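You operate a simulated robot arm through the tools that you are given. There is no shell and no other tool. Be economical: measure what you need, move in short steps, check, and stop when the job is done.

Carry out the task below with a simulated robot arm. There is one attempt and no reset: what you move stays moved.

## Task
Shut and latch the main valve, vent to zero, open the drain.
Fine: let the air out by the vent button before the drain opens.
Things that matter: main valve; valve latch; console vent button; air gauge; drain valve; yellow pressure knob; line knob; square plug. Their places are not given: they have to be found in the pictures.

Only the result counts: the job must be done as asked and must still hold three seconds after the hand-in. Knocking over, shifting, dropping, spilling or breaking anything else fails it.

## Robot
A 7-joint arm with a two-finger parallel gripper, fixed in place. Base frame: the origin is at the foot of the arm, x ahead of it, y to its left, z up. Readings come in mm, degrees, newtons and seconds.
With the tool pointing down near the work surface it reaches from about 280 to 680 mm from the base axis. Its first joint turns from -66.0 to 66.0 degrees. Payload 1.57 kg.
Tool frame: the origin (TCP) lies between the finger pads and is the grasp point; the fingertips stand 30 mm ahead of it; z points along the fingers, y is the line along which they close. The gripper opens to 110 mm. The fingers are 24 mm wide and 12 mm thick; the gripper's body (48 by 112 mm) begins 78 mm behind the TCP.
Orientation is that of the tool frame in the base frame, as a unit quaternion [x, y, z, w]. With the fingers straight down and closing along the base's y, the tool's x points along the base's -x, its y along +y and its z along -z.

## Interface
- The arm moves only by the tool drive_tool. Its argument "increments" is a list of rows, each a list of 3 entries, a list of its own where there are three numbers: the shift along the tool's x, y, z in mm, then the turn, a rotation vector about the tool's x, y, z in rad, then the gripper command, from -1 (fully open) to 1 (shut), values between in proportion. In form: [[[x, y, z], [rx, ry, rz], grip], ...]. A call has 1 to 10 rows; each row is the pose to reach, as a shift and turn from the pose commanded when the call began, along the tool's axes at that moment. A row lasts 0.2 s, in which the tool goes at most 50 mm and 8.6 degrees; a call with a longer step from one row to the next is refused whole, and so is a gripper value outside its range. A pose out of reach is approached as far as the arm can. The call stops where the force on the tool passes 40 N (or 10 N more than at its start, if that is more) or the arm is blocked; 0.2 s more then pass. Each finger travels about 108 mm/s and halts on what it meets, pressing with about 31 N; the grip force reading is that of the motor and also rises with nothing between the fingers. The clock runs only during rows and for 0.2 s after the last one: add rows that repeat a pose to give the fingers time. It gives the time, the measured TCP pose, the force on the tool (base axes), the opening and the grip force at its end, in the units of the frame above (readings bear some noise).
- Cameras (640 x 400 px; columns grow to the right, rows downward): "scene" is fixed at [173.1, -394.2, 1414.3]; the picture's right is [0.73, -0.68, 0.00], its down [-0.32, -0.35, -0.88] and it looks along [0.60, 0.65, -0.48] (base axes); focal length 294 px, centre (320, 200). "wrist" rides on the gripper at [70, 16, -141] in the tool frame; the picture's right is [-0.23, 0.97, 0.00], its down [-0.86, -0.20, -0.48] and it looks along [-0.47, -0.11, 0.88] (tool axes); focal length 222 px, centre (320, 200).
- snapshot(camera): a new picture of that camera. It takes no simulated time.
- locate(camera, pixels): for up to 12 pixels [column, row] of the newest picture of that camera ("zoom" is the newest enlarged one), the place [x, y, z] in the base frame of the surface seen there, good to about 2 mm. It takes no simulated time.
- zoom(camera, box): a new picture of the part [left, top, right, bottom] of that camera's present view, enlarged. It takes no simulated time.
- close_job(): hands the job in; it is judged then, once.

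Keep the steps short. Do not move on a guess: measure, check each grasp and each placing, and mend mistakes. In all there are 80 turns and 46 pictures (those below and enlarged ones count). Leave the gripper open and the arm clear of the work at the hand-in unless told otherwise, and finish with a single line.

The tools are called after "Call:" by a JSON object that holds its "api" and its "payload". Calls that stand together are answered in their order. drive_tool: Moves the arm, as the interface text tells. Its arguments: {"type":"object","properties":{"increments":{"type":"array","items":{"type":"array"}}},"required":["increments"]} The other tools are called the same way: snapshot (camera) takes a picture; locate (camera, pixels) gives the place of the surface under pixels of a picture; zoom (camera, box) takes an enlarged picture of a part of a camera's view; close_job () hands the job in.

At the start:

```text
clock: 0.0
tcp_pos: [408.7, -42.2, 1271.0]
tool_rot: [0.0, 1.0, 0.0, 0.001]
force: [-0.8, -0.2, -0.9]
grip_width: 110.1
grip_force: 0.0
```

scene: 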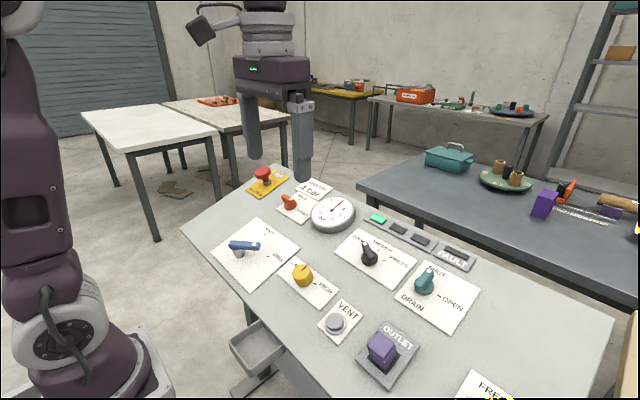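
wrist: 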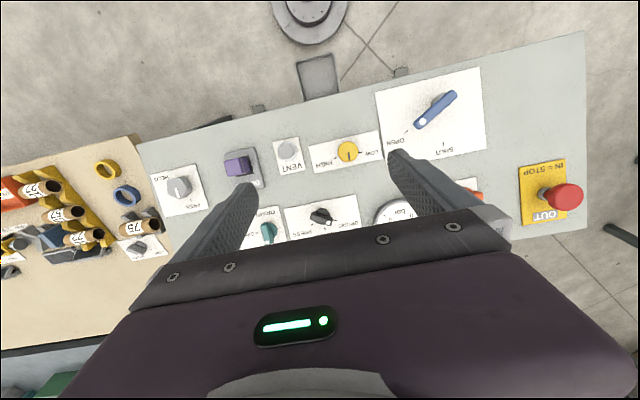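

I see a console with a blue-handled main valve, a red latch, a gauge, a yellow knob, a vent button, a drain knob and an outlet plug. I'll zoom in for the details.

Call:
{"api": "zoom", "payload": {"camera": "scene", "box": [190, 160, 350, 260]}}

Call:
{"api": "zoom", "payload": {"camera": "scene", "box": [280, 200, 490, 330]}}

Call:
{"api": "zoom", "payload": {"camera": "scene", "box": [270, 250, 590, 400]}}

Call:
{"api": "locate", "payload": {"camera": "scene", "pixels": [[237, 245], [258, 245], [250, 262], [290, 201], [333, 213], [302, 270], [336, 322], [369, 250], [425, 280], [381, 345], [300, 330], [440, 350]]}}

```text
4.00 times, centred on (270, 210) of scene
```

zoom: 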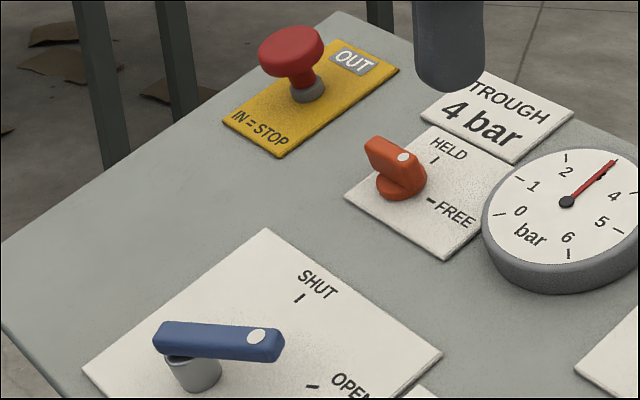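

```text
3.05 times, centred on (385, 265) of scene
```

zoom: 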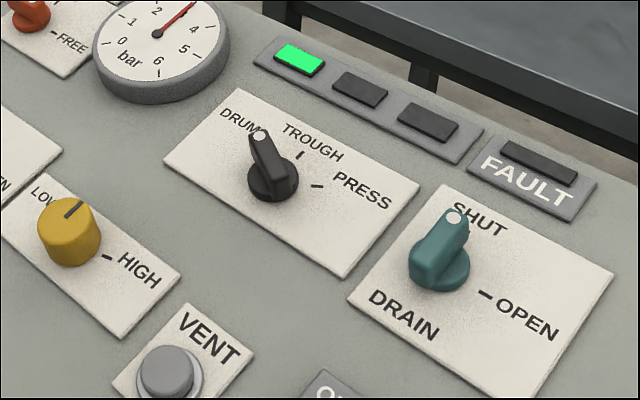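

```text
2.00 times, centred on (430, 325) of scene
```

zoom: 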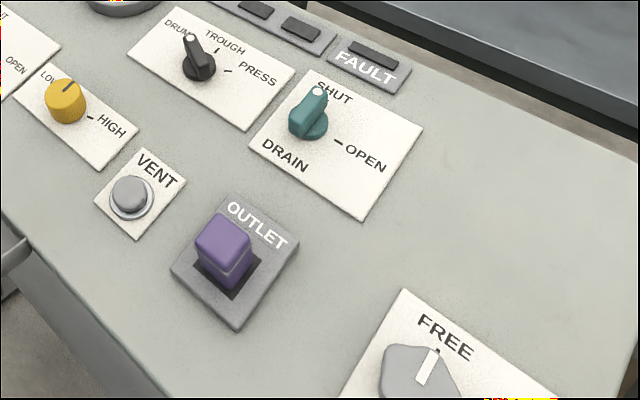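

```text
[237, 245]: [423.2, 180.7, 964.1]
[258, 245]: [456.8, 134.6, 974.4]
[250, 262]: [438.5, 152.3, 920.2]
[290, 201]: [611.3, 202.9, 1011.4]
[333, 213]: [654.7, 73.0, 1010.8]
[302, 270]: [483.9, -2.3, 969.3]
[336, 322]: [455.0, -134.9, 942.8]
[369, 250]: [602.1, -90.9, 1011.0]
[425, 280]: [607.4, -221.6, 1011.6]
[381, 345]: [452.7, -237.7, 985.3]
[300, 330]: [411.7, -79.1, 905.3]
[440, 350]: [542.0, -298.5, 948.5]
```

The panel slopes. I'll measure its plane on bare spots in the scene view, then tilt the tool to match it and move left for a better look.

Call:
{"api": "locate", "payload": {"camera": "scene", "pixels": [[200, 235], [550, 330], [235, 205], [480, 270], [300, 320], [350, 285], [500, 350], [320, 185]]}}

Call:
{"api": "drive_tool", "payload": {"increments": [[[-30, 30, 0], [0, -0.11, 0], -1], [[-60, 60, 0], [0, -0.22, 0], -1], [[-90, 90, 0], [0, -0.32, 0], -1], [[-90, 130, 0], [0, -0.32, 0], -1], [[-90, 150, 0], [0, -0.32, 0], -1], [[-90, 150, 0], [0, -0.32, 0], -1]]}}

Call:
{"api": "snapshot", "payload": {"camera": "wrist"}}

```text
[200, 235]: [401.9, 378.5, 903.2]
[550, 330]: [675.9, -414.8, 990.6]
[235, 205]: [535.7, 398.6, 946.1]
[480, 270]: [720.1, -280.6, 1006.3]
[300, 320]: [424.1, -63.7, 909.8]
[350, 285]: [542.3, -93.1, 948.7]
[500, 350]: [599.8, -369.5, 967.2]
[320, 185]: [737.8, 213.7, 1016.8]
```

```text
clock: 1.4
tcp_pos: [497.6, 109.1, 1273.1]
tool_rot: [0.0, 0.987, 0.0, 0.159]
force: [0.8, 0.3, -1.1]
grip_width: 110.2
grip_force: 0.1
```

```text
40 pictures are left
```

wrist: 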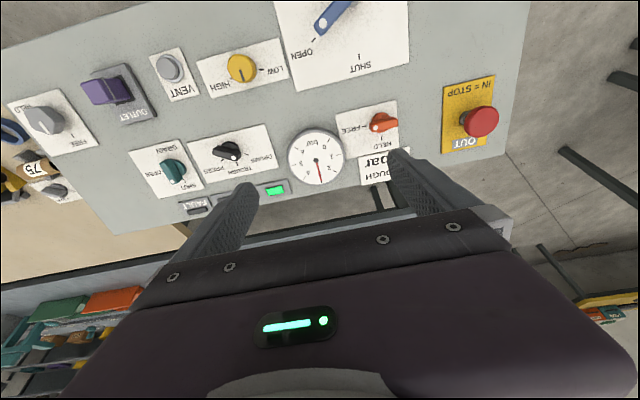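

The tool now matches the panel tilt (about 18°). Next I'll zoom on the latch, the drain and the main valve in the wrist view.

Call:
{"api": "zoom", "payload": {"camera": "wrist", "box": [280, 80, 440, 190]}}

Call:
{"api": "locate", "payload": {"camera": "zoom", "pixels": [[320, 200]]}}

Call:
{"api": "drive_tool", "payload": {"increments": [[[40, 0, 0], [0, 0, 0], -1], [[80, 0, 0], [0, 0, 0], -1], [[110, 10, 0], [0, 0, 0], -1], [[110, 10, 0], [0, 0, 0], -1]]}}

Call:
{"api": "snapshot", "payload": {"camera": "wrist"}}

```text
3.64 times, centred on (360, 135) of wrist
```

zoom: 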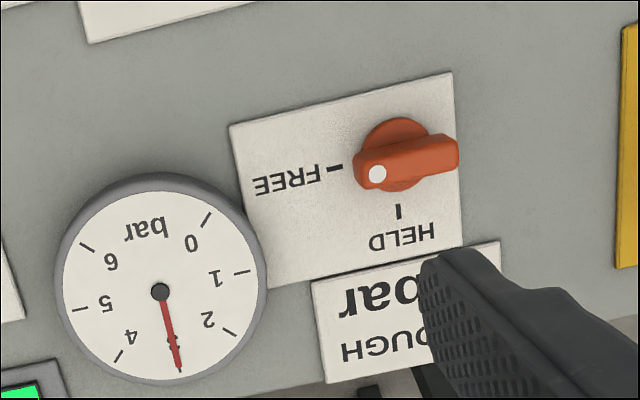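

```text
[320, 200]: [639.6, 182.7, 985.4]
```

```text
clock: 2.4
tcp_pos: [392.0, 117.3, 1237.6]
tool_rot: [0.0, 0.987, 0.0, 0.159]
force: [-0.2, -0.4, -0.2]
grip_width: 110.1
grip_force: 0.1
```

```text
38 pictures are left
```

wrist: 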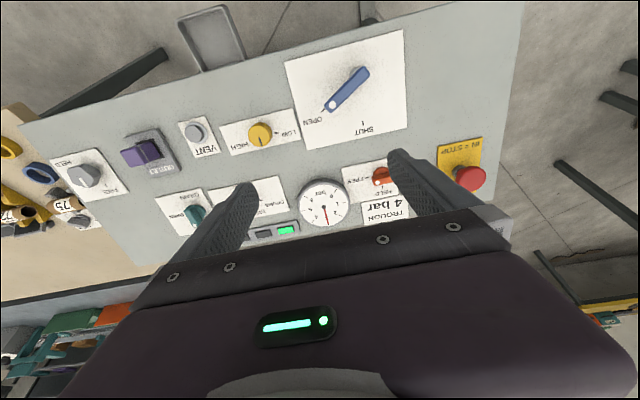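

The latch points to FREE, so the valve should turn. The gauge reads about 3 bar. Next I'll zoom on the main valve.

Call:
{"api": "zoom", "payload": {"camera": "wrist", "box": [280, 30, 420, 150]}}

```text
3.33 times, centred on (350, 90) of wrist
```

zoom: 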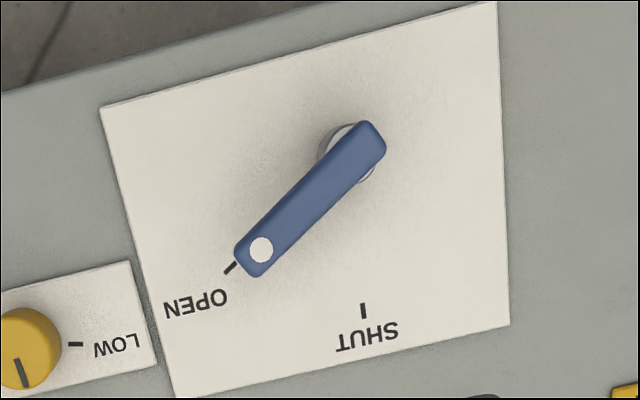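

Call:
{"api": "locate", "payload": {"camera": "zoom", "pixels": [[262, 250], [363, 145], [330, 145], [363, 311], [231, 267], [246, 240], [266, 270], [355, 125], [382, 150], [150, 150], [365, 182], [312, 195]]}}

```text
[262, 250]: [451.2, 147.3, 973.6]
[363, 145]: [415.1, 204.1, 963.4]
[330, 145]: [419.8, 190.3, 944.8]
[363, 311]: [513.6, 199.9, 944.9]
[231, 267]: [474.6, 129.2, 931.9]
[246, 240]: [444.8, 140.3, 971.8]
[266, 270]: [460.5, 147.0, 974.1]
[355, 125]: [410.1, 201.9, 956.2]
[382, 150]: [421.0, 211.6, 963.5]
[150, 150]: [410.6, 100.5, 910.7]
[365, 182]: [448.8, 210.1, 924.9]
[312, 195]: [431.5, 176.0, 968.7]
```

Pivot is at slope coordinates (s 694, y 201), with the handle pointing about 57° from SHUT towards OPEN. I'll hover over the handle, turned 57° so that the fingers straddle it.

Call:
{"api": "drive_tool", "payload": {"increments": [[[4, 5, 25], [0, 0, 0.125], -0.5], [[8, 10, 50], [0, 0, 0.25], -0.09], [[12, 15, 75], [0, 0, 0.375], -0.09], [[16, 20, 100], [0, 0, 0.5], -0.09], [[20, 25, 130], [0, 0, 0.625], -0.09], [[24, 30, 160], [0, 0, 0.75], -0.09], [[28, 34, 190], [0, 0, 0.875], -0.09], [[32.8, 37.6, 218], [0, 0, 0.995], -0.09], [[32.8, 37.6, 218], [0, 0, 0.995], -0.09]]}}

Call:
{"api": "snapshot", "payload": {"camera": "wrist"}}

Call:
{"api": "snapshot", "payload": {"camera": "scene"}}

```text
clock: 4.4
tcp_pos: [431.3, 155.9, 1019.3]
tool_rot: [0.471, 0.868, 0.076, 0.139]
force: [-0.4, 0.4, -0.1]
grip_width: 60.0
grip_force: 0.0
```

```text
36 pictures are left
```

wrist: 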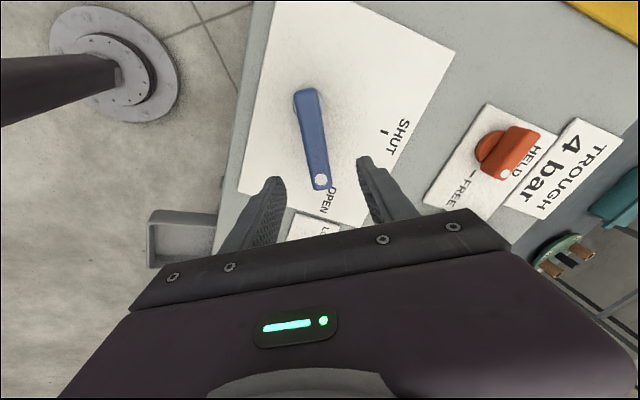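

```text
35 pictures are left
```

scene: 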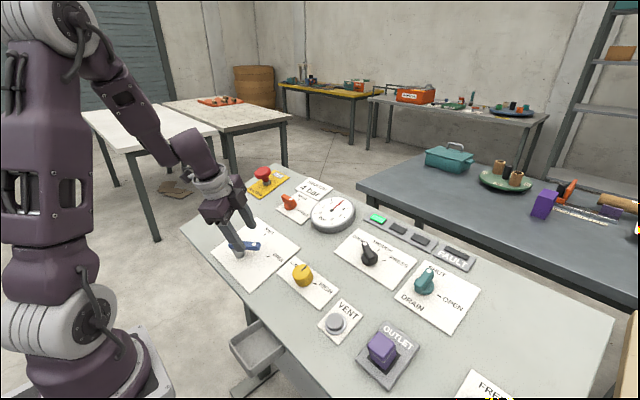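

The fingers straddle the handle line. Next I'll descend 58 mm, then close gently.

Call:
{"api": "drive_tool", "payload": {"increments": [[[0, 0, 20], [0, 0, 0], -0.09], [[0, 0, 40], [0, 0, 0], -0.09], [[0, 0, 58], [0, 0, 0], -0.09], [[0, 0, 58], [0, 0, 0], -0.09], [[0, 0, 58], [0, 0, 0], 0.4], [[0, 0, 58], [0, 0, 0], 0.8], [[0, 0, 58], [0, 0, 0], 0.8]]}}

Call:
{"api": "snapshot", "payload": {"camera": "wrist"}}

```text
clock: 6.0
tcp_pos: [449.1, 157.0, 965.5]
tool_rot: [0.471, 0.867, 0.077, 0.14]
force: [12.8, 5.6, -5.8]
grip_width: 20.2
grip_force: 34.3
```

```text
34 pictures are left
```

wrist: 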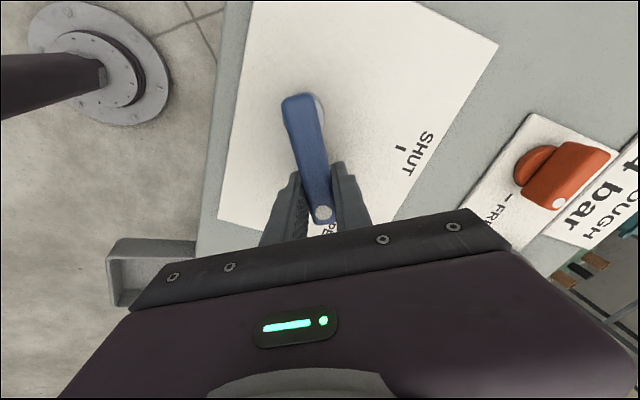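

The handle is gripped (20 mm). Next I'll swing it along its arc, radius 55 mm, towards SHUT.

Call:
{"api": "drive_tool", "payload": {"increments": [[[0.4, 6.6, 0], [0, 0, -0.12], 0.8], [[1.6, 13.1, 0], [0, 0, -0.24], 0.8], [[3.5, 19.4, 0], [0, 0, -0.36], 0.8], [[6.2, 25.4, 0], [0, 0, -0.48], 0.8], [[9.6, 31.1, 0], [0, 0, -0.6], 0.8], [[13.7, 36.3, 0], [0, 0, -0.72], 0.8], [[18.3, 41.0, 0], [0, 0, -0.84], 0.8], [[21.7, 43.8, 0], [0, 0, -0.92], 0.8], [[25.1, 46.1, 0], [0, 0, -0.995], 0.8], [[25.1, 46.1, 0], [0, 0, -0.995], 0.8]]}}

Call:
{"api": "snapshot", "payload": {"camera": "wrist"}}

```text
clock: 8.2
tcp_pos: [472.7, 199.9, 972.4]
tool_rot: [-0.001, 0.987, 0.0, 0.159]
force: [-4.4, -9.3, 12.0]
grip_width: 20.0
grip_force: 33.5
```

```text
33 pictures are left
```

wrist: 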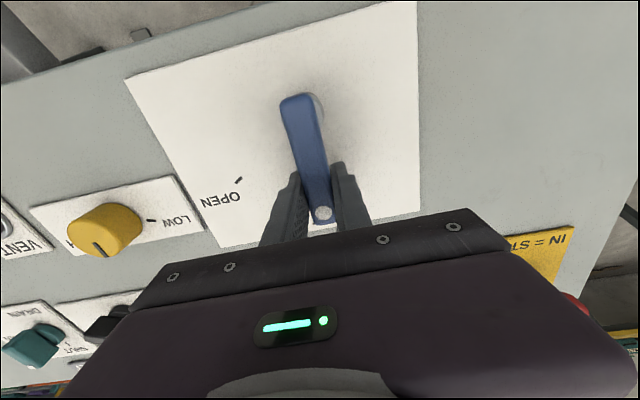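

The handle has turned. I'll release it, raise the tool 120 mm and check.

Call:
{"api": "drive_tool", "payload": {"increments": [[[0, 0, 0], [0, 0, 0], 0.3], [[0, 0, 0], [0, 0, 0], -0.09], [[0, 0, 0], [0, 0, 0], -0.09], [[0, 0, -40], [0, 0, 0], -0.09], [[0, 0, -80], [0, 0, 0], -0.09], [[0, 0, -120], [0, 0, 0], -0.09], [[0, 0, -160], [0, 0, 0], -0.09], [[0, 0, -160], [0, 0, 0], -0.09]]}}

Call:
{"api": "zoom", "payload": {"camera": "wrist", "box": [220, 20, 480, 182]}}

Call:
{"api": "locate", "payload": {"camera": "zoom", "pixels": [[320, 200]]}}

```text
clock: 10.0
tcp_pos: [423.8, 202.1, 1124.2]
tool_rot: [-0.001, 0.987, 0.001, 0.159]
force: [0.7, -0.5, -0.5]
grip_width: 59.8
grip_force: 0.0
```

```text
2.46 times, centred on (350, 101) of wrist
```

zoom: 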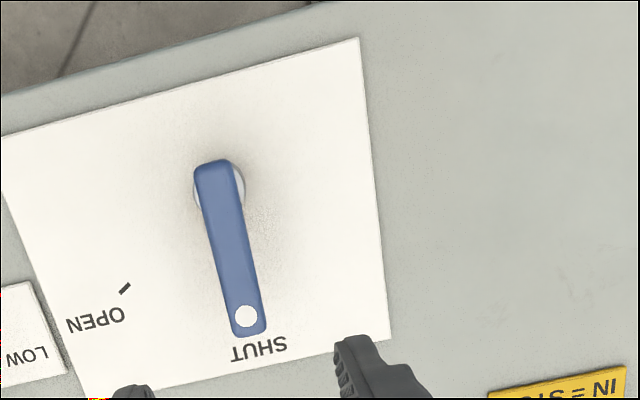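

```text
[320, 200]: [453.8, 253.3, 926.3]
```

Call:
{"api": "locate", "payload": {"camera": "zoom", "pixels": [[245, 316], [213, 175], [220, 210], [232, 270]]}}

```text
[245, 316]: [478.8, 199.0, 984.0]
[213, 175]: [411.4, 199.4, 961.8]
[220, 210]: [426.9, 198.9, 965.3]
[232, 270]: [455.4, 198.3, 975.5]
```

The main valve is at SHUT (about 0°). Next is the latch, so I'll move up the slope to see it.

Call:
{"api": "drive_tool", "payload": {"increments": [[[-25, 0, -30], [0, 0, 0], -0.09], [[-60, 0, -50], [0, 0, 0], -0.09], [[-100, 0, -60], [0, 0, 0], -0.09], [[-140, 0, -60], [0, 0, 0], -0.09], [[-170, 0, -60], [0, 0, 0], -0.09], [[-170, 0, -60], [0, 0, 0], -0.09]]}}

Call:
{"api": "zoom", "payload": {"camera": "wrist", "box": [220, 60, 420, 185]}}

Call:
{"api": "locate", "payload": {"camera": "zoom", "pixels": [[320, 200]]}}

```text
clock: 11.4
tcp_pos: [562.4, 202.4, 1233.5]
tool_rot: [0.0, 0.987, 0.0, 0.159]
force: [-0.4, -0.3, 0.1]
grip_width: 60.3
grip_force: 0.0
```

```text
3.20 times, centred on (320, 122) of wrist
```

zoom: 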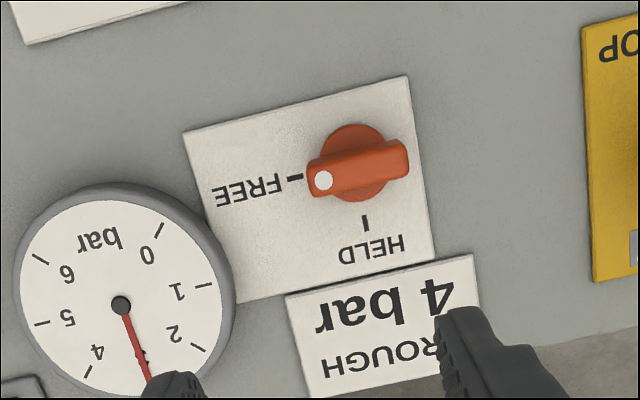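

```text
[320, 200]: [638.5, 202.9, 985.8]
```

Call:
{"api": "locate", "payload": {"camera": "zoom", "pixels": [[324, 181], [312, 182], [403, 158], [357, 170], [358, 130], [355, 198], [295, 178], [365, 223], [350, 158], [362, 188], [330, 110]]}}

```text
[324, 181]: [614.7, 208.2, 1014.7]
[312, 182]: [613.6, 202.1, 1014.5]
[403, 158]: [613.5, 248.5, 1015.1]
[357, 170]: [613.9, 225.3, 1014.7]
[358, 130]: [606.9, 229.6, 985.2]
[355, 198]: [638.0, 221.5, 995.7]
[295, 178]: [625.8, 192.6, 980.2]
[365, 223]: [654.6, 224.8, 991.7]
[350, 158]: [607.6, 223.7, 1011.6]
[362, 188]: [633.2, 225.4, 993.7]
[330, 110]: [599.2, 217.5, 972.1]
```

The latch bar is centred at s 897.5, y 225, with its top 35 mm above the plate, lying along y. I'll hover over it, turned about 90°.

Call:
{"api": "drive_tool", "payload": {"increments": [[[2, 2, 15], [0, 0, 0.145], -0.09], [[4, 4, 30], [0, 0, 0.29], -0.09], [[6, 7, 45], [0, 0, 0.435], -0.09], [[8, 9, 60], [0, 0, 0.58], -0.09], [[10, 12, 75], [0, 0, 0.725], -0.09], [[12, 14, 90], [0, 0, 0.87], -0.09], [[14, 16, 105], [0, 0, 1.015], -0.09], [[16, 18, 120], [0, 0, 1.16], -0.09], [[18, 20, 135], [0, 0, 1.305], -0.09], [[19.8, 22.6, 150], [0, 0, 1.45], -0.09]]}}

Call:
{"api": "drive_tool", "payload": {"increments": [[[0, 0, 0], [0, 0, 0.121], -0.09], [[0, 0, 15], [0, 0, 0.121], -0.09], [[0, 0, 15], [0, 0, 0.121], -0.09]]}}

Call:
{"api": "snapshot", "payload": {"camera": "wrist"}}

```text
clock: 13.6
tcp_pos: [592.8, 224.5, 1085.8]
tool_rot: [0.655, 0.739, 0.106, 0.12]
force: [-0.6, 0.5, -0.2]
grip_width: 60.1
grip_force: 0.0
```

```text
clock: 14.4
tcp_pos: [598.2, 223.8, 1071.9]
tool_rot: [0.698, 0.698, 0.113, 0.112]
force: [-0.7, 0.0, 0.7]
grip_width: 60.0
grip_force: 0.0
```

```text
30 pictures are left
```

wrist: 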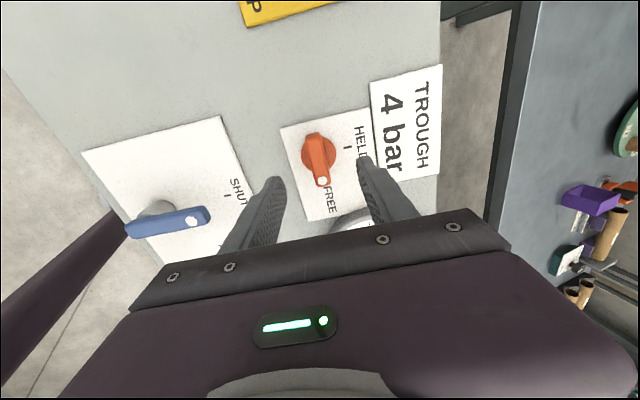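

Aligned within about 2.5 mm. I'll correct that, descend 48 mm and close.

Call:
{"api": "drive_tool", "payload": {"increments": [[[1, -2.5, 16], [0, 0, 0], -0.09], [[1, -2.5, 32], [0, 0, 0], -0.09], [[1, -2.5, 48], [0, 0, 0], -0.09], [[1, -2.5, 48], [0, 0, 0], 0.3], [[1, -2.5, 48], [0, 0, 0], 0.85], [[1, -2.5, 48], [0, 0, 0], 0.85], [[1, -2.5, 48], [0, 0, 0], 0.85]]}}

Call:
{"api": "snapshot", "payload": {"camera": "wrist"}}

```text
clock: 16.0
tcp_pos: [612.0, 225.8, 1025.6]
tool_rot: [0.698, 0.698, 0.113, 0.113]
force: [19.3, 2.4, -1.1]
grip_width: 16.1
grip_force: 31.5
```

```text
29 pictures are left
```

wrist: 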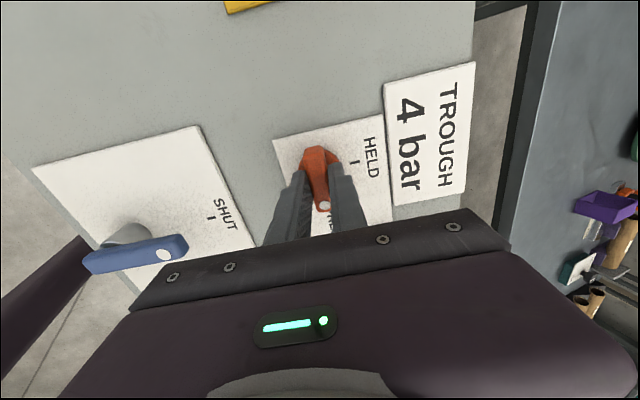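

The grip holds at 16 mm. The sideways force says the centre is about 2.5 mm further up the slope, so I'll shift by that and rotate in place towards HELD.

Call:
{"api": "drive_tool", "payload": {"increments": [[[0, 2.5, 0], [0, 0, 0], 0.85], [[0, 2.5, 0], [0, 0, -0.14], 0.85], [[0, 2.5, 0], [0, 0, -0.28], 0.85], [[0, 2.5, 0], [0, 0, -0.42], 0.85], [[0, 2.5, 0], [0, 0, -0.56], 0.85], [[0, 2.5, 0], [0, 0, -0.7], 0.85], [[0, 2.5, 0], [0, 0, -0.84], 0.85], [[0, 2.5, 0], [0, 0, -0.98], 0.85], [[0, 2.5, 0], [0, 0, -1.12], 0.85], [[0, 2.5, 0], [0, 0, -1.26], 0.85]]}}

Call:
{"api": "drive_tool", "payload": {"increments": [[[0, 0, 0], [0, 0, -0.14], 0.85], [[0, 0, 0], [0, 0, -0.28], 0.85], [[0, 0, 0], [0, 0, -0.311], 0.85], [[0, 0, 0], [0, 0, -0.311], 0.85]]}}

Call:
{"api": "snapshot", "payload": {"camera": "wrist"}}

```text
clock: 18.2
tcp_pos: [611.5, 225.3, 1026.1]
tool_rot: [0.152, 0.976, 0.025, 0.156]
force: [-24.4, -5.2, 3.9]
grip_width: 15.7
grip_force: 31.3
```

```text
clock: 19.2
tcp_pos: [612.4, 225.1, 1024.8]
tool_rot: [-0.001, 0.987, 0.0, 0.158]
force: [-22.6, -4.4, -1.9]
grip_width: 15.9
grip_force: 31.5
```

```text
28 pictures are left
```

wrist: 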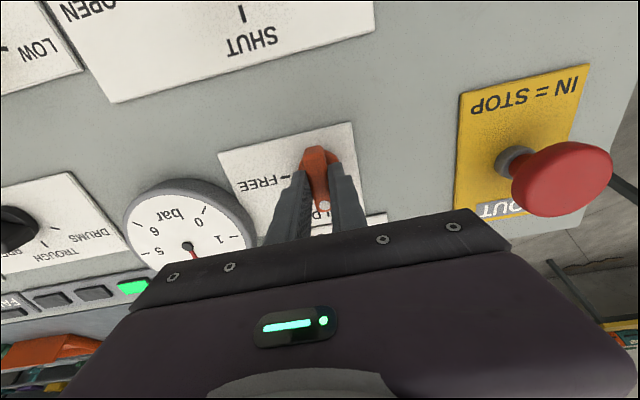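

The latch has turned. I'll release it, lift 160 mm and check latch and valve.

Call:
{"api": "drive_tool", "payload": {"increments": [[[0, 0, 0], [0, 0, 0], 0.4], [[0, 0, 0], [0, 0, 0], 0.2], [[0, 0, 0], [0, 0, 0], 0.2], [[0, 0, -40], [0, 0, 0], 0.2], [[0, 0, -80], [0, 0, 0], 0.2], [[0, 0, -130], [0, 0, 0], 0.2], [[0, 0, -180], [0, 0, 0], 0.2], [[0, 0, -180], [0, 0, 0], 0.2]]}}

Call:
{"api": "snapshot", "payload": {"camera": "wrist"}}

Call:
{"api": "zoom", "payload": {"camera": "scene", "box": [200, 150, 400, 275]}}

```text
clock: 21.0
tcp_pos: [554.6, 225.8, 1197.8]
tool_rot: [0.0, 0.987, 0.0, 0.16]
force: [-0.2, 0.7, 0.2]
grip_width: 44.1
grip_force: 0.0
```

```text
27 pictures are left
```

wrist: 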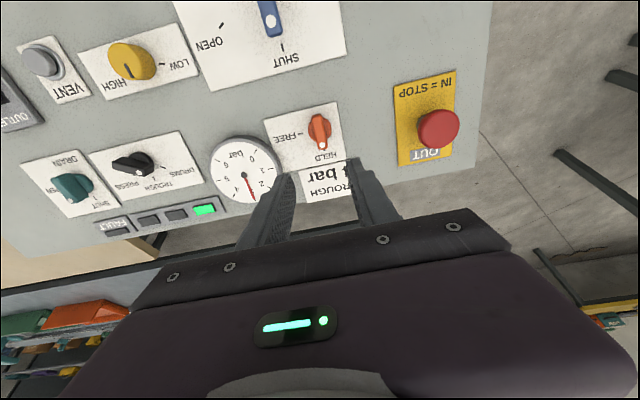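

```text
3.20 times, centred on (300, 212) of scene
```

zoom: 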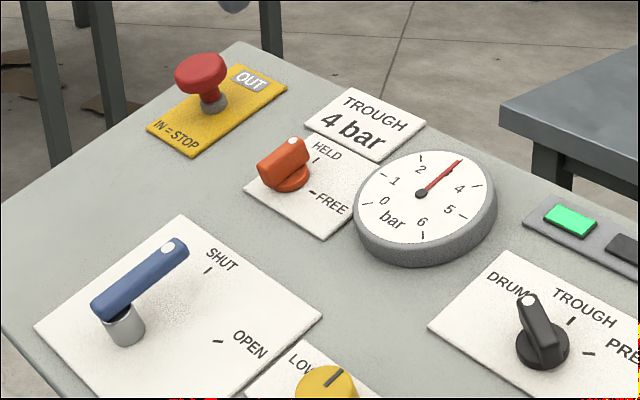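

The latch is at HELD and the valve at SHUT. Next is the vent button, so I'll measure it.

Call:
{"api": "zoom", "payload": {"camera": "scene", "box": [310, 290, 374, 350]}}

Call:
{"api": "locate", "payload": {"camera": "scene", "pixels": [[336, 322], [335, 324], [330, 322], [341, 324], [336, 318], [325, 335], [426, 271], [433, 270], [418, 288], [425, 296], [443, 298], [423, 280]]}}

```text
6.67 times, centred on (342, 320) of scene
```

zoom: 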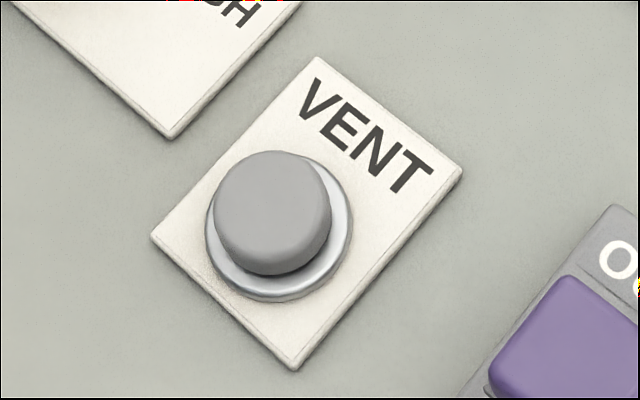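

```text
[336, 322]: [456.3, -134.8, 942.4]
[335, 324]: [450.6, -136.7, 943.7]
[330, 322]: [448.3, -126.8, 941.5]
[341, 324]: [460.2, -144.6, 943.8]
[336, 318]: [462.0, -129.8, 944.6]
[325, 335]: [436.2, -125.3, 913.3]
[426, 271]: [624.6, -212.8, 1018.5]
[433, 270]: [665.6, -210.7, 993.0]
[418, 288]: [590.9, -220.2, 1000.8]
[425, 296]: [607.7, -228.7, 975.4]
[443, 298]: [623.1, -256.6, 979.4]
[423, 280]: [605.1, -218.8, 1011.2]
```

The button's top centre is about (454, -132.5, 942.5). I'll move above it with the fingers closed, staying high.

Call:
{"api": "drive_tool", "payload": {"increments": [[[18, -36, 0], [0, 0, 0], 1], [[36, -72, 0], [0, 0, 0], 1], [[54, -108, 0], [0, 0, 0], 1], [[72, -144, 0], [0, 0, 0], 1], [[90, -180, 0], [0, 0, 0], 1], [[108, -220, 0], [0, 0, 0], 1], [[126, -260, 0], [0, 0, 0], 1], [[144, -300, 0], [0, 0, 0], 1], [[160, -335, 0], [0, 0, 0], 1], [[174.5, -358.3, 30], [0, 0, 0], 1]]}}

Call:
{"api": "drive_tool", "payload": {"increments": [[[0, 0, 40], [0, 0, 0], 1], [[0, 0, 80], [0, 0, 0], 1], [[0, 0, 110], [0, 0, 0], 1], [[0, 0, 110], [0, 0, 0], 1]]}}

Call:
{"api": "snapshot", "payload": {"camera": "wrist"}}

Call:
{"api": "snapshot", "payload": {"camera": "scene"}}

```text
clock: 23.2
tcp_pos: [400.6, -134.8, 1113.5]
tool_rot: [-0.001, 0.987, 0.0, 0.159]
force: [0.3, -0.5, -0.4]
grip_width: 0.0
grip_force: 21.2
```

```text
clock: 24.2
tcp_pos: [436.2, -134.3, 1008.5]
tool_rot: [0.0, 0.987, 0.0, 0.159]
force: [-0.2, 0.1, -0.9]
grip_width: 0.0
grip_force: 21.1
```

```text
24 pictures are left
```

wrist: 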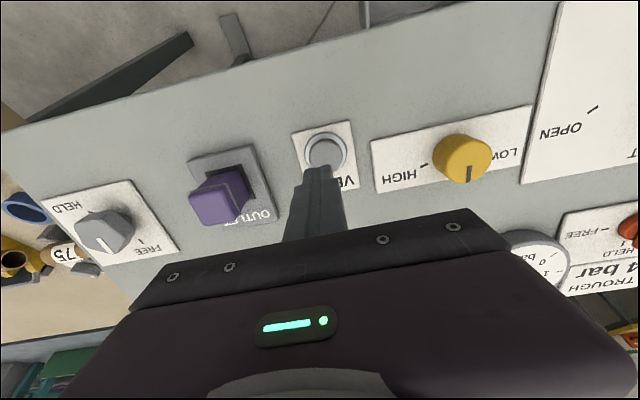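

```text
23 pictures are left
```

scene: 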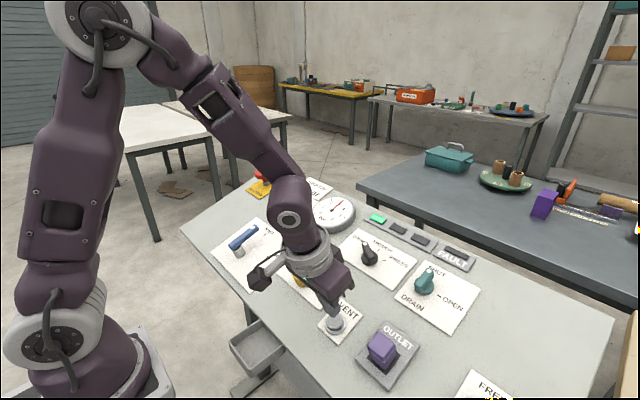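

The fingertips are near the button. I'll check its centre from this wrist view at about pixel (325, 155).

Call:
{"api": "locate", "payload": {"camera": "wrist", "pixels": [[325, 155], [326, 142], [312, 153], [338, 152], [324, 164]]}}

```text
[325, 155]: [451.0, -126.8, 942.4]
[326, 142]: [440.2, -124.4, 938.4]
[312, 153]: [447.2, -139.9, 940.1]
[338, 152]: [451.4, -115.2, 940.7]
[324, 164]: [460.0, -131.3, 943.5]
```

The centre is about (452, -129). I'll shift 4–5 mm, come down to contact and press a few mm.

Call:
{"api": "drive_tool", "payload": {"increments": [[[4, 5, 15], [0, 0, 0], 1], [[4, 5, 30], [0, 0, 0], 1], [[4, 5, 36], [0, 0, 0], 1], [[4, 5, 39], [0, 0, 0], 1], [[4, 5, 41], [0, 0, 0], 1], [[4, 5, 43], [0, 0, 0], 1], [[4, 5, 43], [0, 0, 0], 1]]}}

Call:
{"api": "zoom", "payload": {"camera": "scene", "box": [280, 180, 440, 280]}}

```text
clock: 25.8
tcp_pos: [444.9, -128.4, 967.8]
tool_rot: [-0.001, 0.987, 0.001, 0.16]
force: [0.7, 0.4, 3.5]
grip_width: 0.1
grip_force: 21.6
```

```text
4.00 times, centred on (360, 230) of scene
```

zoom: 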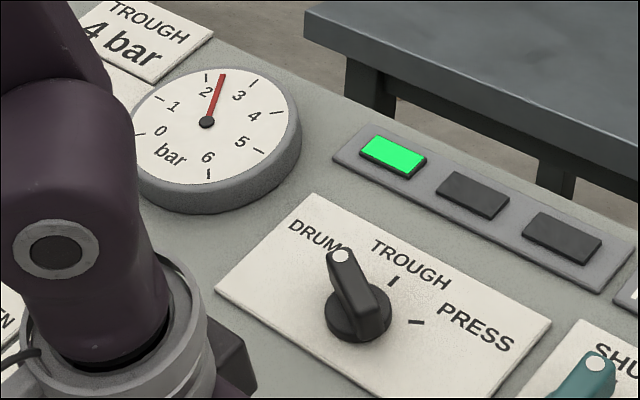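

The gauge is falling (about 2.3 bar), so the button is pressed. I'll hold.

Call:
{"api": "drive_tool", "payload": {"increments": [[[0, 0, 1], [0, 0, 0], 1], [[0, 0, 1], [0, 0, 0], 1], [[0, 0, 1], [0, 0, 0], 1], [[0, 0, 1], [0, 0, 0], 1], [[0, 0, 1], [0, 0, 0], 1], [[0, 0, 1], [0, 0, 0], 1], [[0, 0, 1], [0, 0, 0], 1], [[0, 0, 1], [0, 0, 0], 1], [[0, 0, 1], [0, 0, 0], 1], [[0, 0, 1], [0, 0, 0], 1]]}}

Call:
{"api": "zoom", "payload": {"camera": "scene", "box": [280, 180, 440, 280]}}

```text
clock: 28.0
tcp_pos: [444.4, -128.7, 967.1]
tool_rot: [-0.001, 0.987, 0.001, 0.159]
force: [-0.8, 1.1, 6.4]
grip_width: 0.0
grip_force: 21.2
```

```text
4.00 times, centred on (360, 230) of scene
```

zoom: 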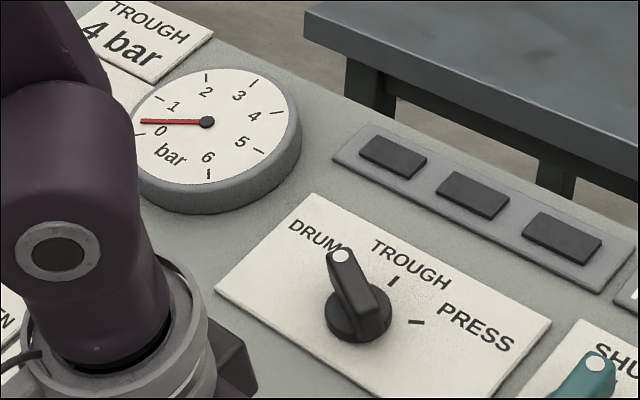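

About 0.3 bar is left, so I'll hold longer.

Call:
{"api": "drive_tool", "payload": {"increments": [[[0, 0, 0], [0, 0, 0], 1], [[0, 0, 0], [0, 0, 0], 1], [[0, 0, 0], [0, 0, 0], 1], [[0, 0, 0], [0, 0, 0], 1], [[0, 0, 0], [0, 0, 0], 1], [[0, 0, 0], [0, 0, 0], 1], [[0, 0, 0], [0, 0, 0], 1], [[0, 0, 0], [0, 0, 0], 1], [[0, 0, 0], [0, 0, 0], 1], [[0, 0, 0], [0, 0, 0], 1]]}}

Call:
{"api": "zoom", "payload": {"camera": "scene", "box": [280, 180, 440, 280]}}

```text
clock: 30.2
tcp_pos: [445.0, -128.1, 966.7]
tool_rot: [0.0, 0.987, 0.0, 0.16]
force: [-1.4, -0.1, 5.7]
grip_width: 0.2
grip_force: 21.6
```

```text
4.00 times, centred on (360, 230) of scene
```

zoom: 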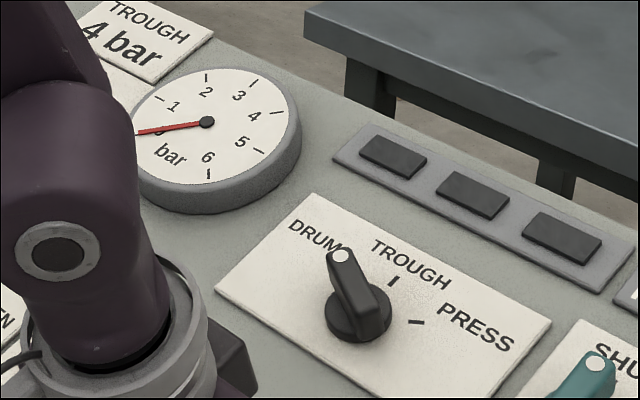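

The gauge is on the zero mark. I'll hold briefly longer, then lift, and check that it stays.

Call:
{"api": "drive_tool", "payload": {"increments": [[[0, 0, 0], [0, 0, 0], 1], [[0, 0, 0], [0, 0, 0], 1], [[0, 0, 0], [0, 0, 0], 1], [[0, 0, 0], [0, 0, 0], 1], [[0, 0, 0], [0, 0, 0], 1], [[0, 0, -20], [0, 0, 0], 1], [[0, 0, -60], [0, 0, 0], 1], [[0, 0, -100], [0, 0, 0], 1], [[0, 0, -150], [0, 0, 0], 1], [[0, 0, -190], [0, 0, 0], 1]]}}

Call:
{"api": "drive_tool", "payload": {"increments": [[[-35, -25, 0], [0, 0, 0], 1], [[-70, -50, 0], [0, 0, 0], 0.3], [[-100, -75, 0], [0, 0, 0], 0.2], [[-125, -95, 0], [0, 0, 0], 0.2], [[-125, -95, 0], [0, 0, 0], 0.2]]}}

Call:
{"api": "snapshot", "payload": {"camera": "wrist"}}

Call:
{"api": "zoom", "payload": {"camera": "scene", "box": [200, 160, 360, 260]}}

```text
clock: 32.4
tcp_pos: [383.8, -127.9, 1147.4]
tool_rot: [0.001, 0.987, 0.0, 0.159]
force: [0.4, -0.7, -0.5]
grip_width: 0.2
grip_force: 21.5
```

```text
clock: 33.6
tcp_pos: [504.2, -222.8, 1187.6]
tool_rot: [0.0, 0.987, 0.0, 0.159]
force: [1.4, -0.7, 0.6]
grip_width: 43.9
grip_force: 0.1
```

```text
19 pictures are left
```

wrist: 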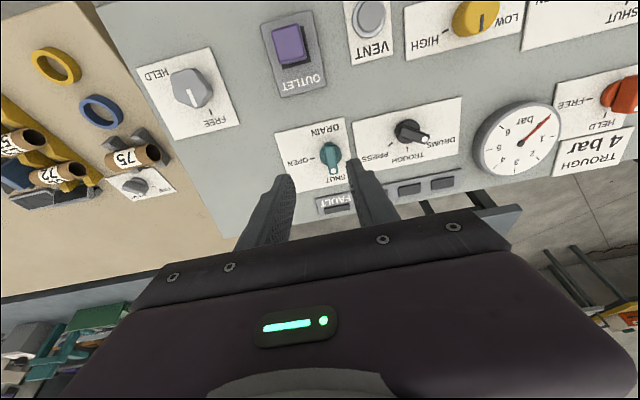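

```text
4.00 times, centred on (280, 210) of scene
```

zoom: 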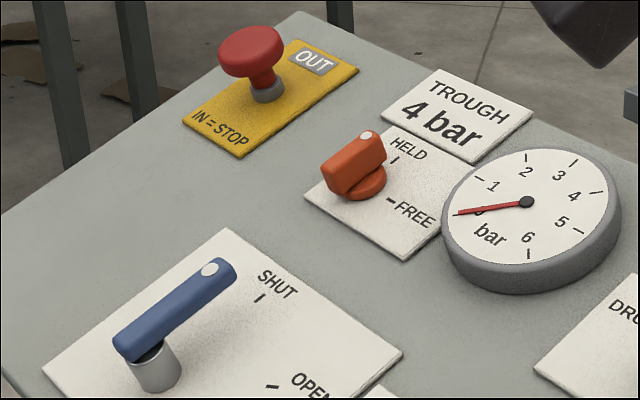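

The gauge stays at zero. Next I'll measure the drain knob.

Call:
{"api": "zoom", "payload": {"camera": "wrist", "box": [270, 110, 400, 200]}}

Call:
{"api": "locate", "payload": {"camera": "wrist", "pixels": [[332, 155], [329, 146], [334, 171], [325, 155], [338, 155], [312, 158], [300, 140], [344, 195]]}}

```text
4.44 times, centred on (335, 155) of wrist
```

zoom: 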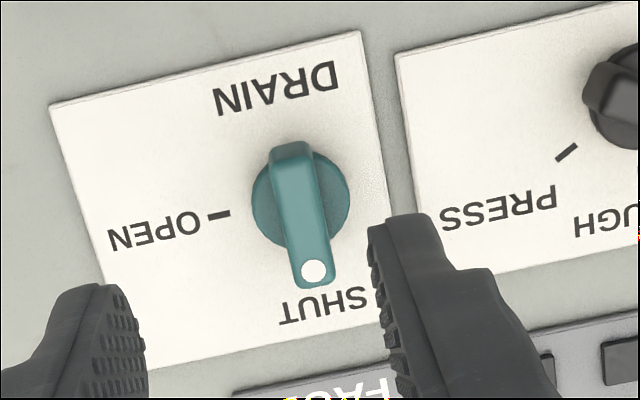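

```text
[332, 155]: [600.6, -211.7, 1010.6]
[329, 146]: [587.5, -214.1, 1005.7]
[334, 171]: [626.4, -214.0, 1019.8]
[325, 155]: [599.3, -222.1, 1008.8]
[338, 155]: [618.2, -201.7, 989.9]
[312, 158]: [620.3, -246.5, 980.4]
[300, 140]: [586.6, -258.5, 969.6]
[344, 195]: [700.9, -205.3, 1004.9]
```

Call:
{"api": "locate", "payload": {"camera": "zoom", "pixels": [[313, 271], [291, 152], [302, 210], [315, 285], [288, 210], [316, 210], [218, 214], [340, 195], [262, 195]]}}

```text
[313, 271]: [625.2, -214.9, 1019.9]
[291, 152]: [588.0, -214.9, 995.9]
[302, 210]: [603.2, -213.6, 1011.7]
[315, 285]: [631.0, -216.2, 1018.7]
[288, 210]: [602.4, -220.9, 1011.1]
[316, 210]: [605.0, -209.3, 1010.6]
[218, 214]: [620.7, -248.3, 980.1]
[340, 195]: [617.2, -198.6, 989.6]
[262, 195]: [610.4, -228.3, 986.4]
```

The drain bar is centred at s 893, y -215, and points to SHUT. I'll come down over it and grip.

Call:
{"api": "drive_tool", "payload": {"increments": [[[-25, 4, 20], [0, 0, 0], 0.2], [[-45.5, 8, 50], [0, 0, 0], 0.2], [[-45.5, 8, 90], [0, 0, 0], 0.2], [[-45.5, 8, 125], [0, 0, 0], 0.2], [[-45.5, 8, 140], [0, 0, 0], 0.2], [[-45.5, 8, 140], [0, 0, 0], 0.2]]}}

Call:
{"api": "snapshot", "payload": {"camera": "wrist"}}

```text
clock: 35.0
tcp_pos: [591.2, -213.3, 1066.6]
tool_rot: [0.0, 0.987, 0.0, 0.16]
force: [-1.2, 0.2, -0.5]
grip_width: 44.0
grip_force: 0.1
```

```text
16 pictures are left
```

wrist: 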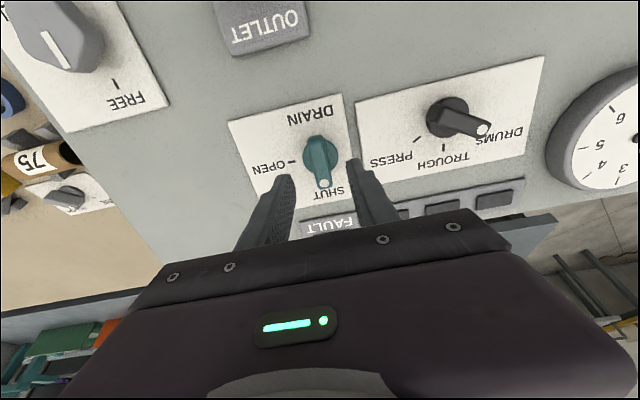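

Well aligned. Next I'll descend 45 mm and close.

Call:
{"api": "drive_tool", "payload": {"increments": [[[-1, -1, 16], [0, 0, 0], 0.2], [[-1, -1, 32], [0, 0, 0], 0.2], [[-1, -1, 45], [0, 0, 0], 0.2], [[-1, -1, 45], [0, 0, 0], 0.5], [[-1, -1, 45], [0, 0, 0], 0.85], [[-1, -1, 45], [0, 0, 0], 0.85], [[-1, -1, 45], [0, 0, 0], 0.85]]}}

Call:
{"api": "snapshot", "payload": {"camera": "wrist"}}

```text
clock: 36.6
tcp_pos: [606.9, -214.7, 1025.4]
tool_rot: [0.0, 0.987, 0.001, 0.158]
force: [-1.5, 10.1, -1.5]
grip_width: 16.0
grip_force: 31.6
```

```text
15 pictures are left
```

wrist: 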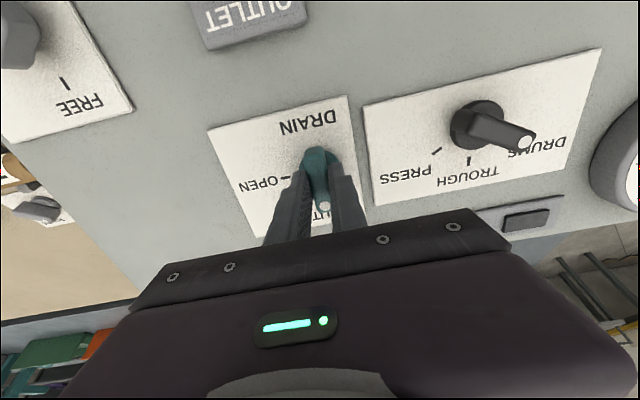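

The grip holds at 16 mm. I'll rotate +90° about the tool z axis towards OPEN, in two calls.

Call:
{"api": "drive_tool", "payload": {"increments": [[[0, 1, 0], [0, 0, 0], 0.85], [[0, 1, 0], [0, 0, 0.14], 0.85], [[0, 1, 0], [0, 0, 0.28], 0.85], [[0, 1, 0], [0, 0, 0.42], 0.85], [[0, 1, 0], [0, 0, 0.56], 0.85], [[0, 1, 0], [0, 0, 0.7], 0.85], [[0, 1, 0], [0, 0, 0.84], 0.85], [[0, 1, 0], [0, 0, 0.98], 0.85], [[0, 1, 0], [0, 0, 1.12], 0.85], [[0, 1, 0], [0, 0, 1.26], 0.85]]}}

Call:
{"api": "drive_tool", "payload": {"increments": [[[0, 0, 0], [0, 0, 0.14], 0.85], [[0, 0, 0], [0, 0, 0.28], 0.85], [[0, 0, 0], [0, 0, 0.311], 0.85], [[0, 0, 0], [0, 0, 0.311], 0.85]]}}

Call:
{"api": "snapshot", "payload": {"camera": "wrist"}}

```text
clock: 38.8
tcp_pos: [607.0, -214.4, 1024.8]
tool_rot: [0.582, 0.798, 0.093, 0.128]
force: [-2.1, 14.7, -11.6]
grip_width: 15.8
grip_force: 31.7
```

```text
clock: 39.8
tcp_pos: [607.0, -214.5, 1025.0]
tool_rot: [0.698, 0.698, 0.114, 0.112]
force: [3.9, 14.2, -14.9]
grip_width: 15.9
grip_force: 31.7
```

```text
14 pictures are left
```

wrist: 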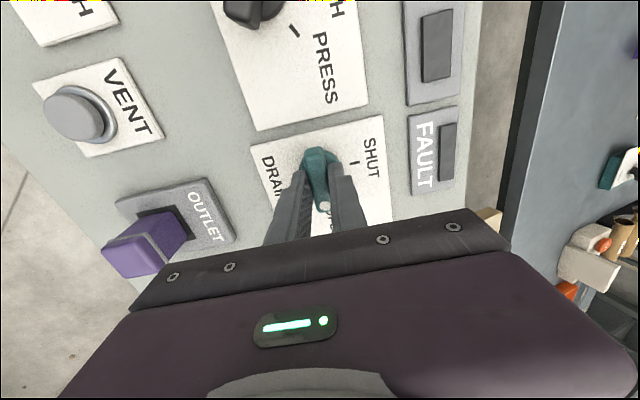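

The drain knob points to OPEN. I'll release it, lift clear and check everything.

Call:
{"api": "drive_tool", "payload": {"increments": [[[0, 0, 0], [0, 0, 0], 0.4], [[0, 0, 0], [0, 0, 0], 0.2], [[0, 0, 0], [0, 0, 0], 0.2], [[0, 0, -40], [0, 0, 0], 0.2], [[0, 0, -80], [0, 0, 0], -0.3], [[0, 0, -130], [0, 0, 0], -0.8], [[0, 0, -180], [0, 0, 0], -1], [[0, 0, -220], [0, 0, 0], -1], [[0, 0, -220], [0, 0, 0], -1]]}}

Call:
{"api": "snapshot", "payload": {"camera": "scene"}}

Call:
{"api": "zoom", "payload": {"camera": "scene", "box": [340, 220, 500, 320]}}

Call:
{"api": "zoom", "payload": {"camera": "scene", "box": [200, 160, 380, 273]}}

```text
clock: 41.8
tcp_pos: [535.5, -212.3, 1234.3]
tool_rot: [0.698, 0.698, 0.112, 0.113]
force: [-0.8, 1.1, 0.2]
grip_width: 110.2
grip_force: 0.0
```

```text
13 pictures are left
```

scene: 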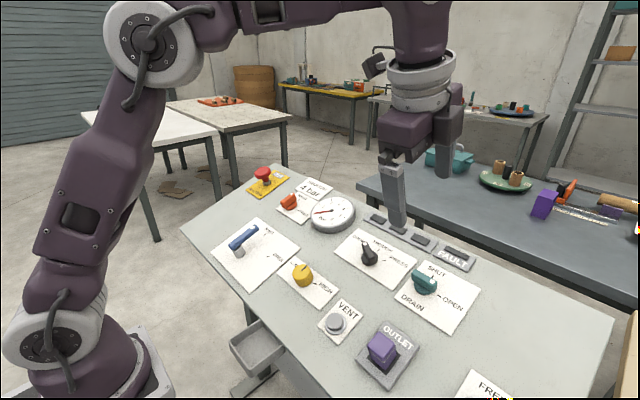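

```text
4.00 times, centred on (420, 270) of scene
```

zoom: 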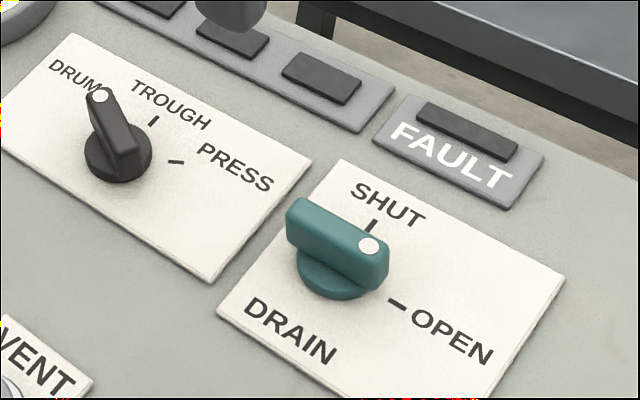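

```text
3.54 times, centred on (290, 216) of scene
```

zoom: 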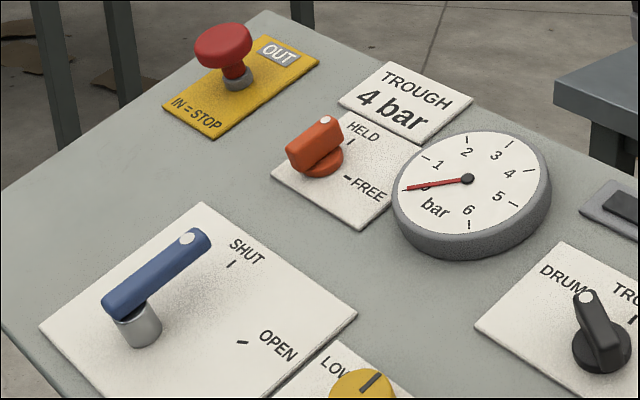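

The main valve is at SHUT, the latch at HELD, the gauge at zero and the drain at OPEN. No fault is lit, the other controls are untouched, and the open gripper is clear. I'll hand in now.

Call:
{"api": "close_job", "payload": {}}

```text
The job is handed in.
```

The main valve is shut and latched, the air was vented to zero with the vent button, and only then was the drain opened.
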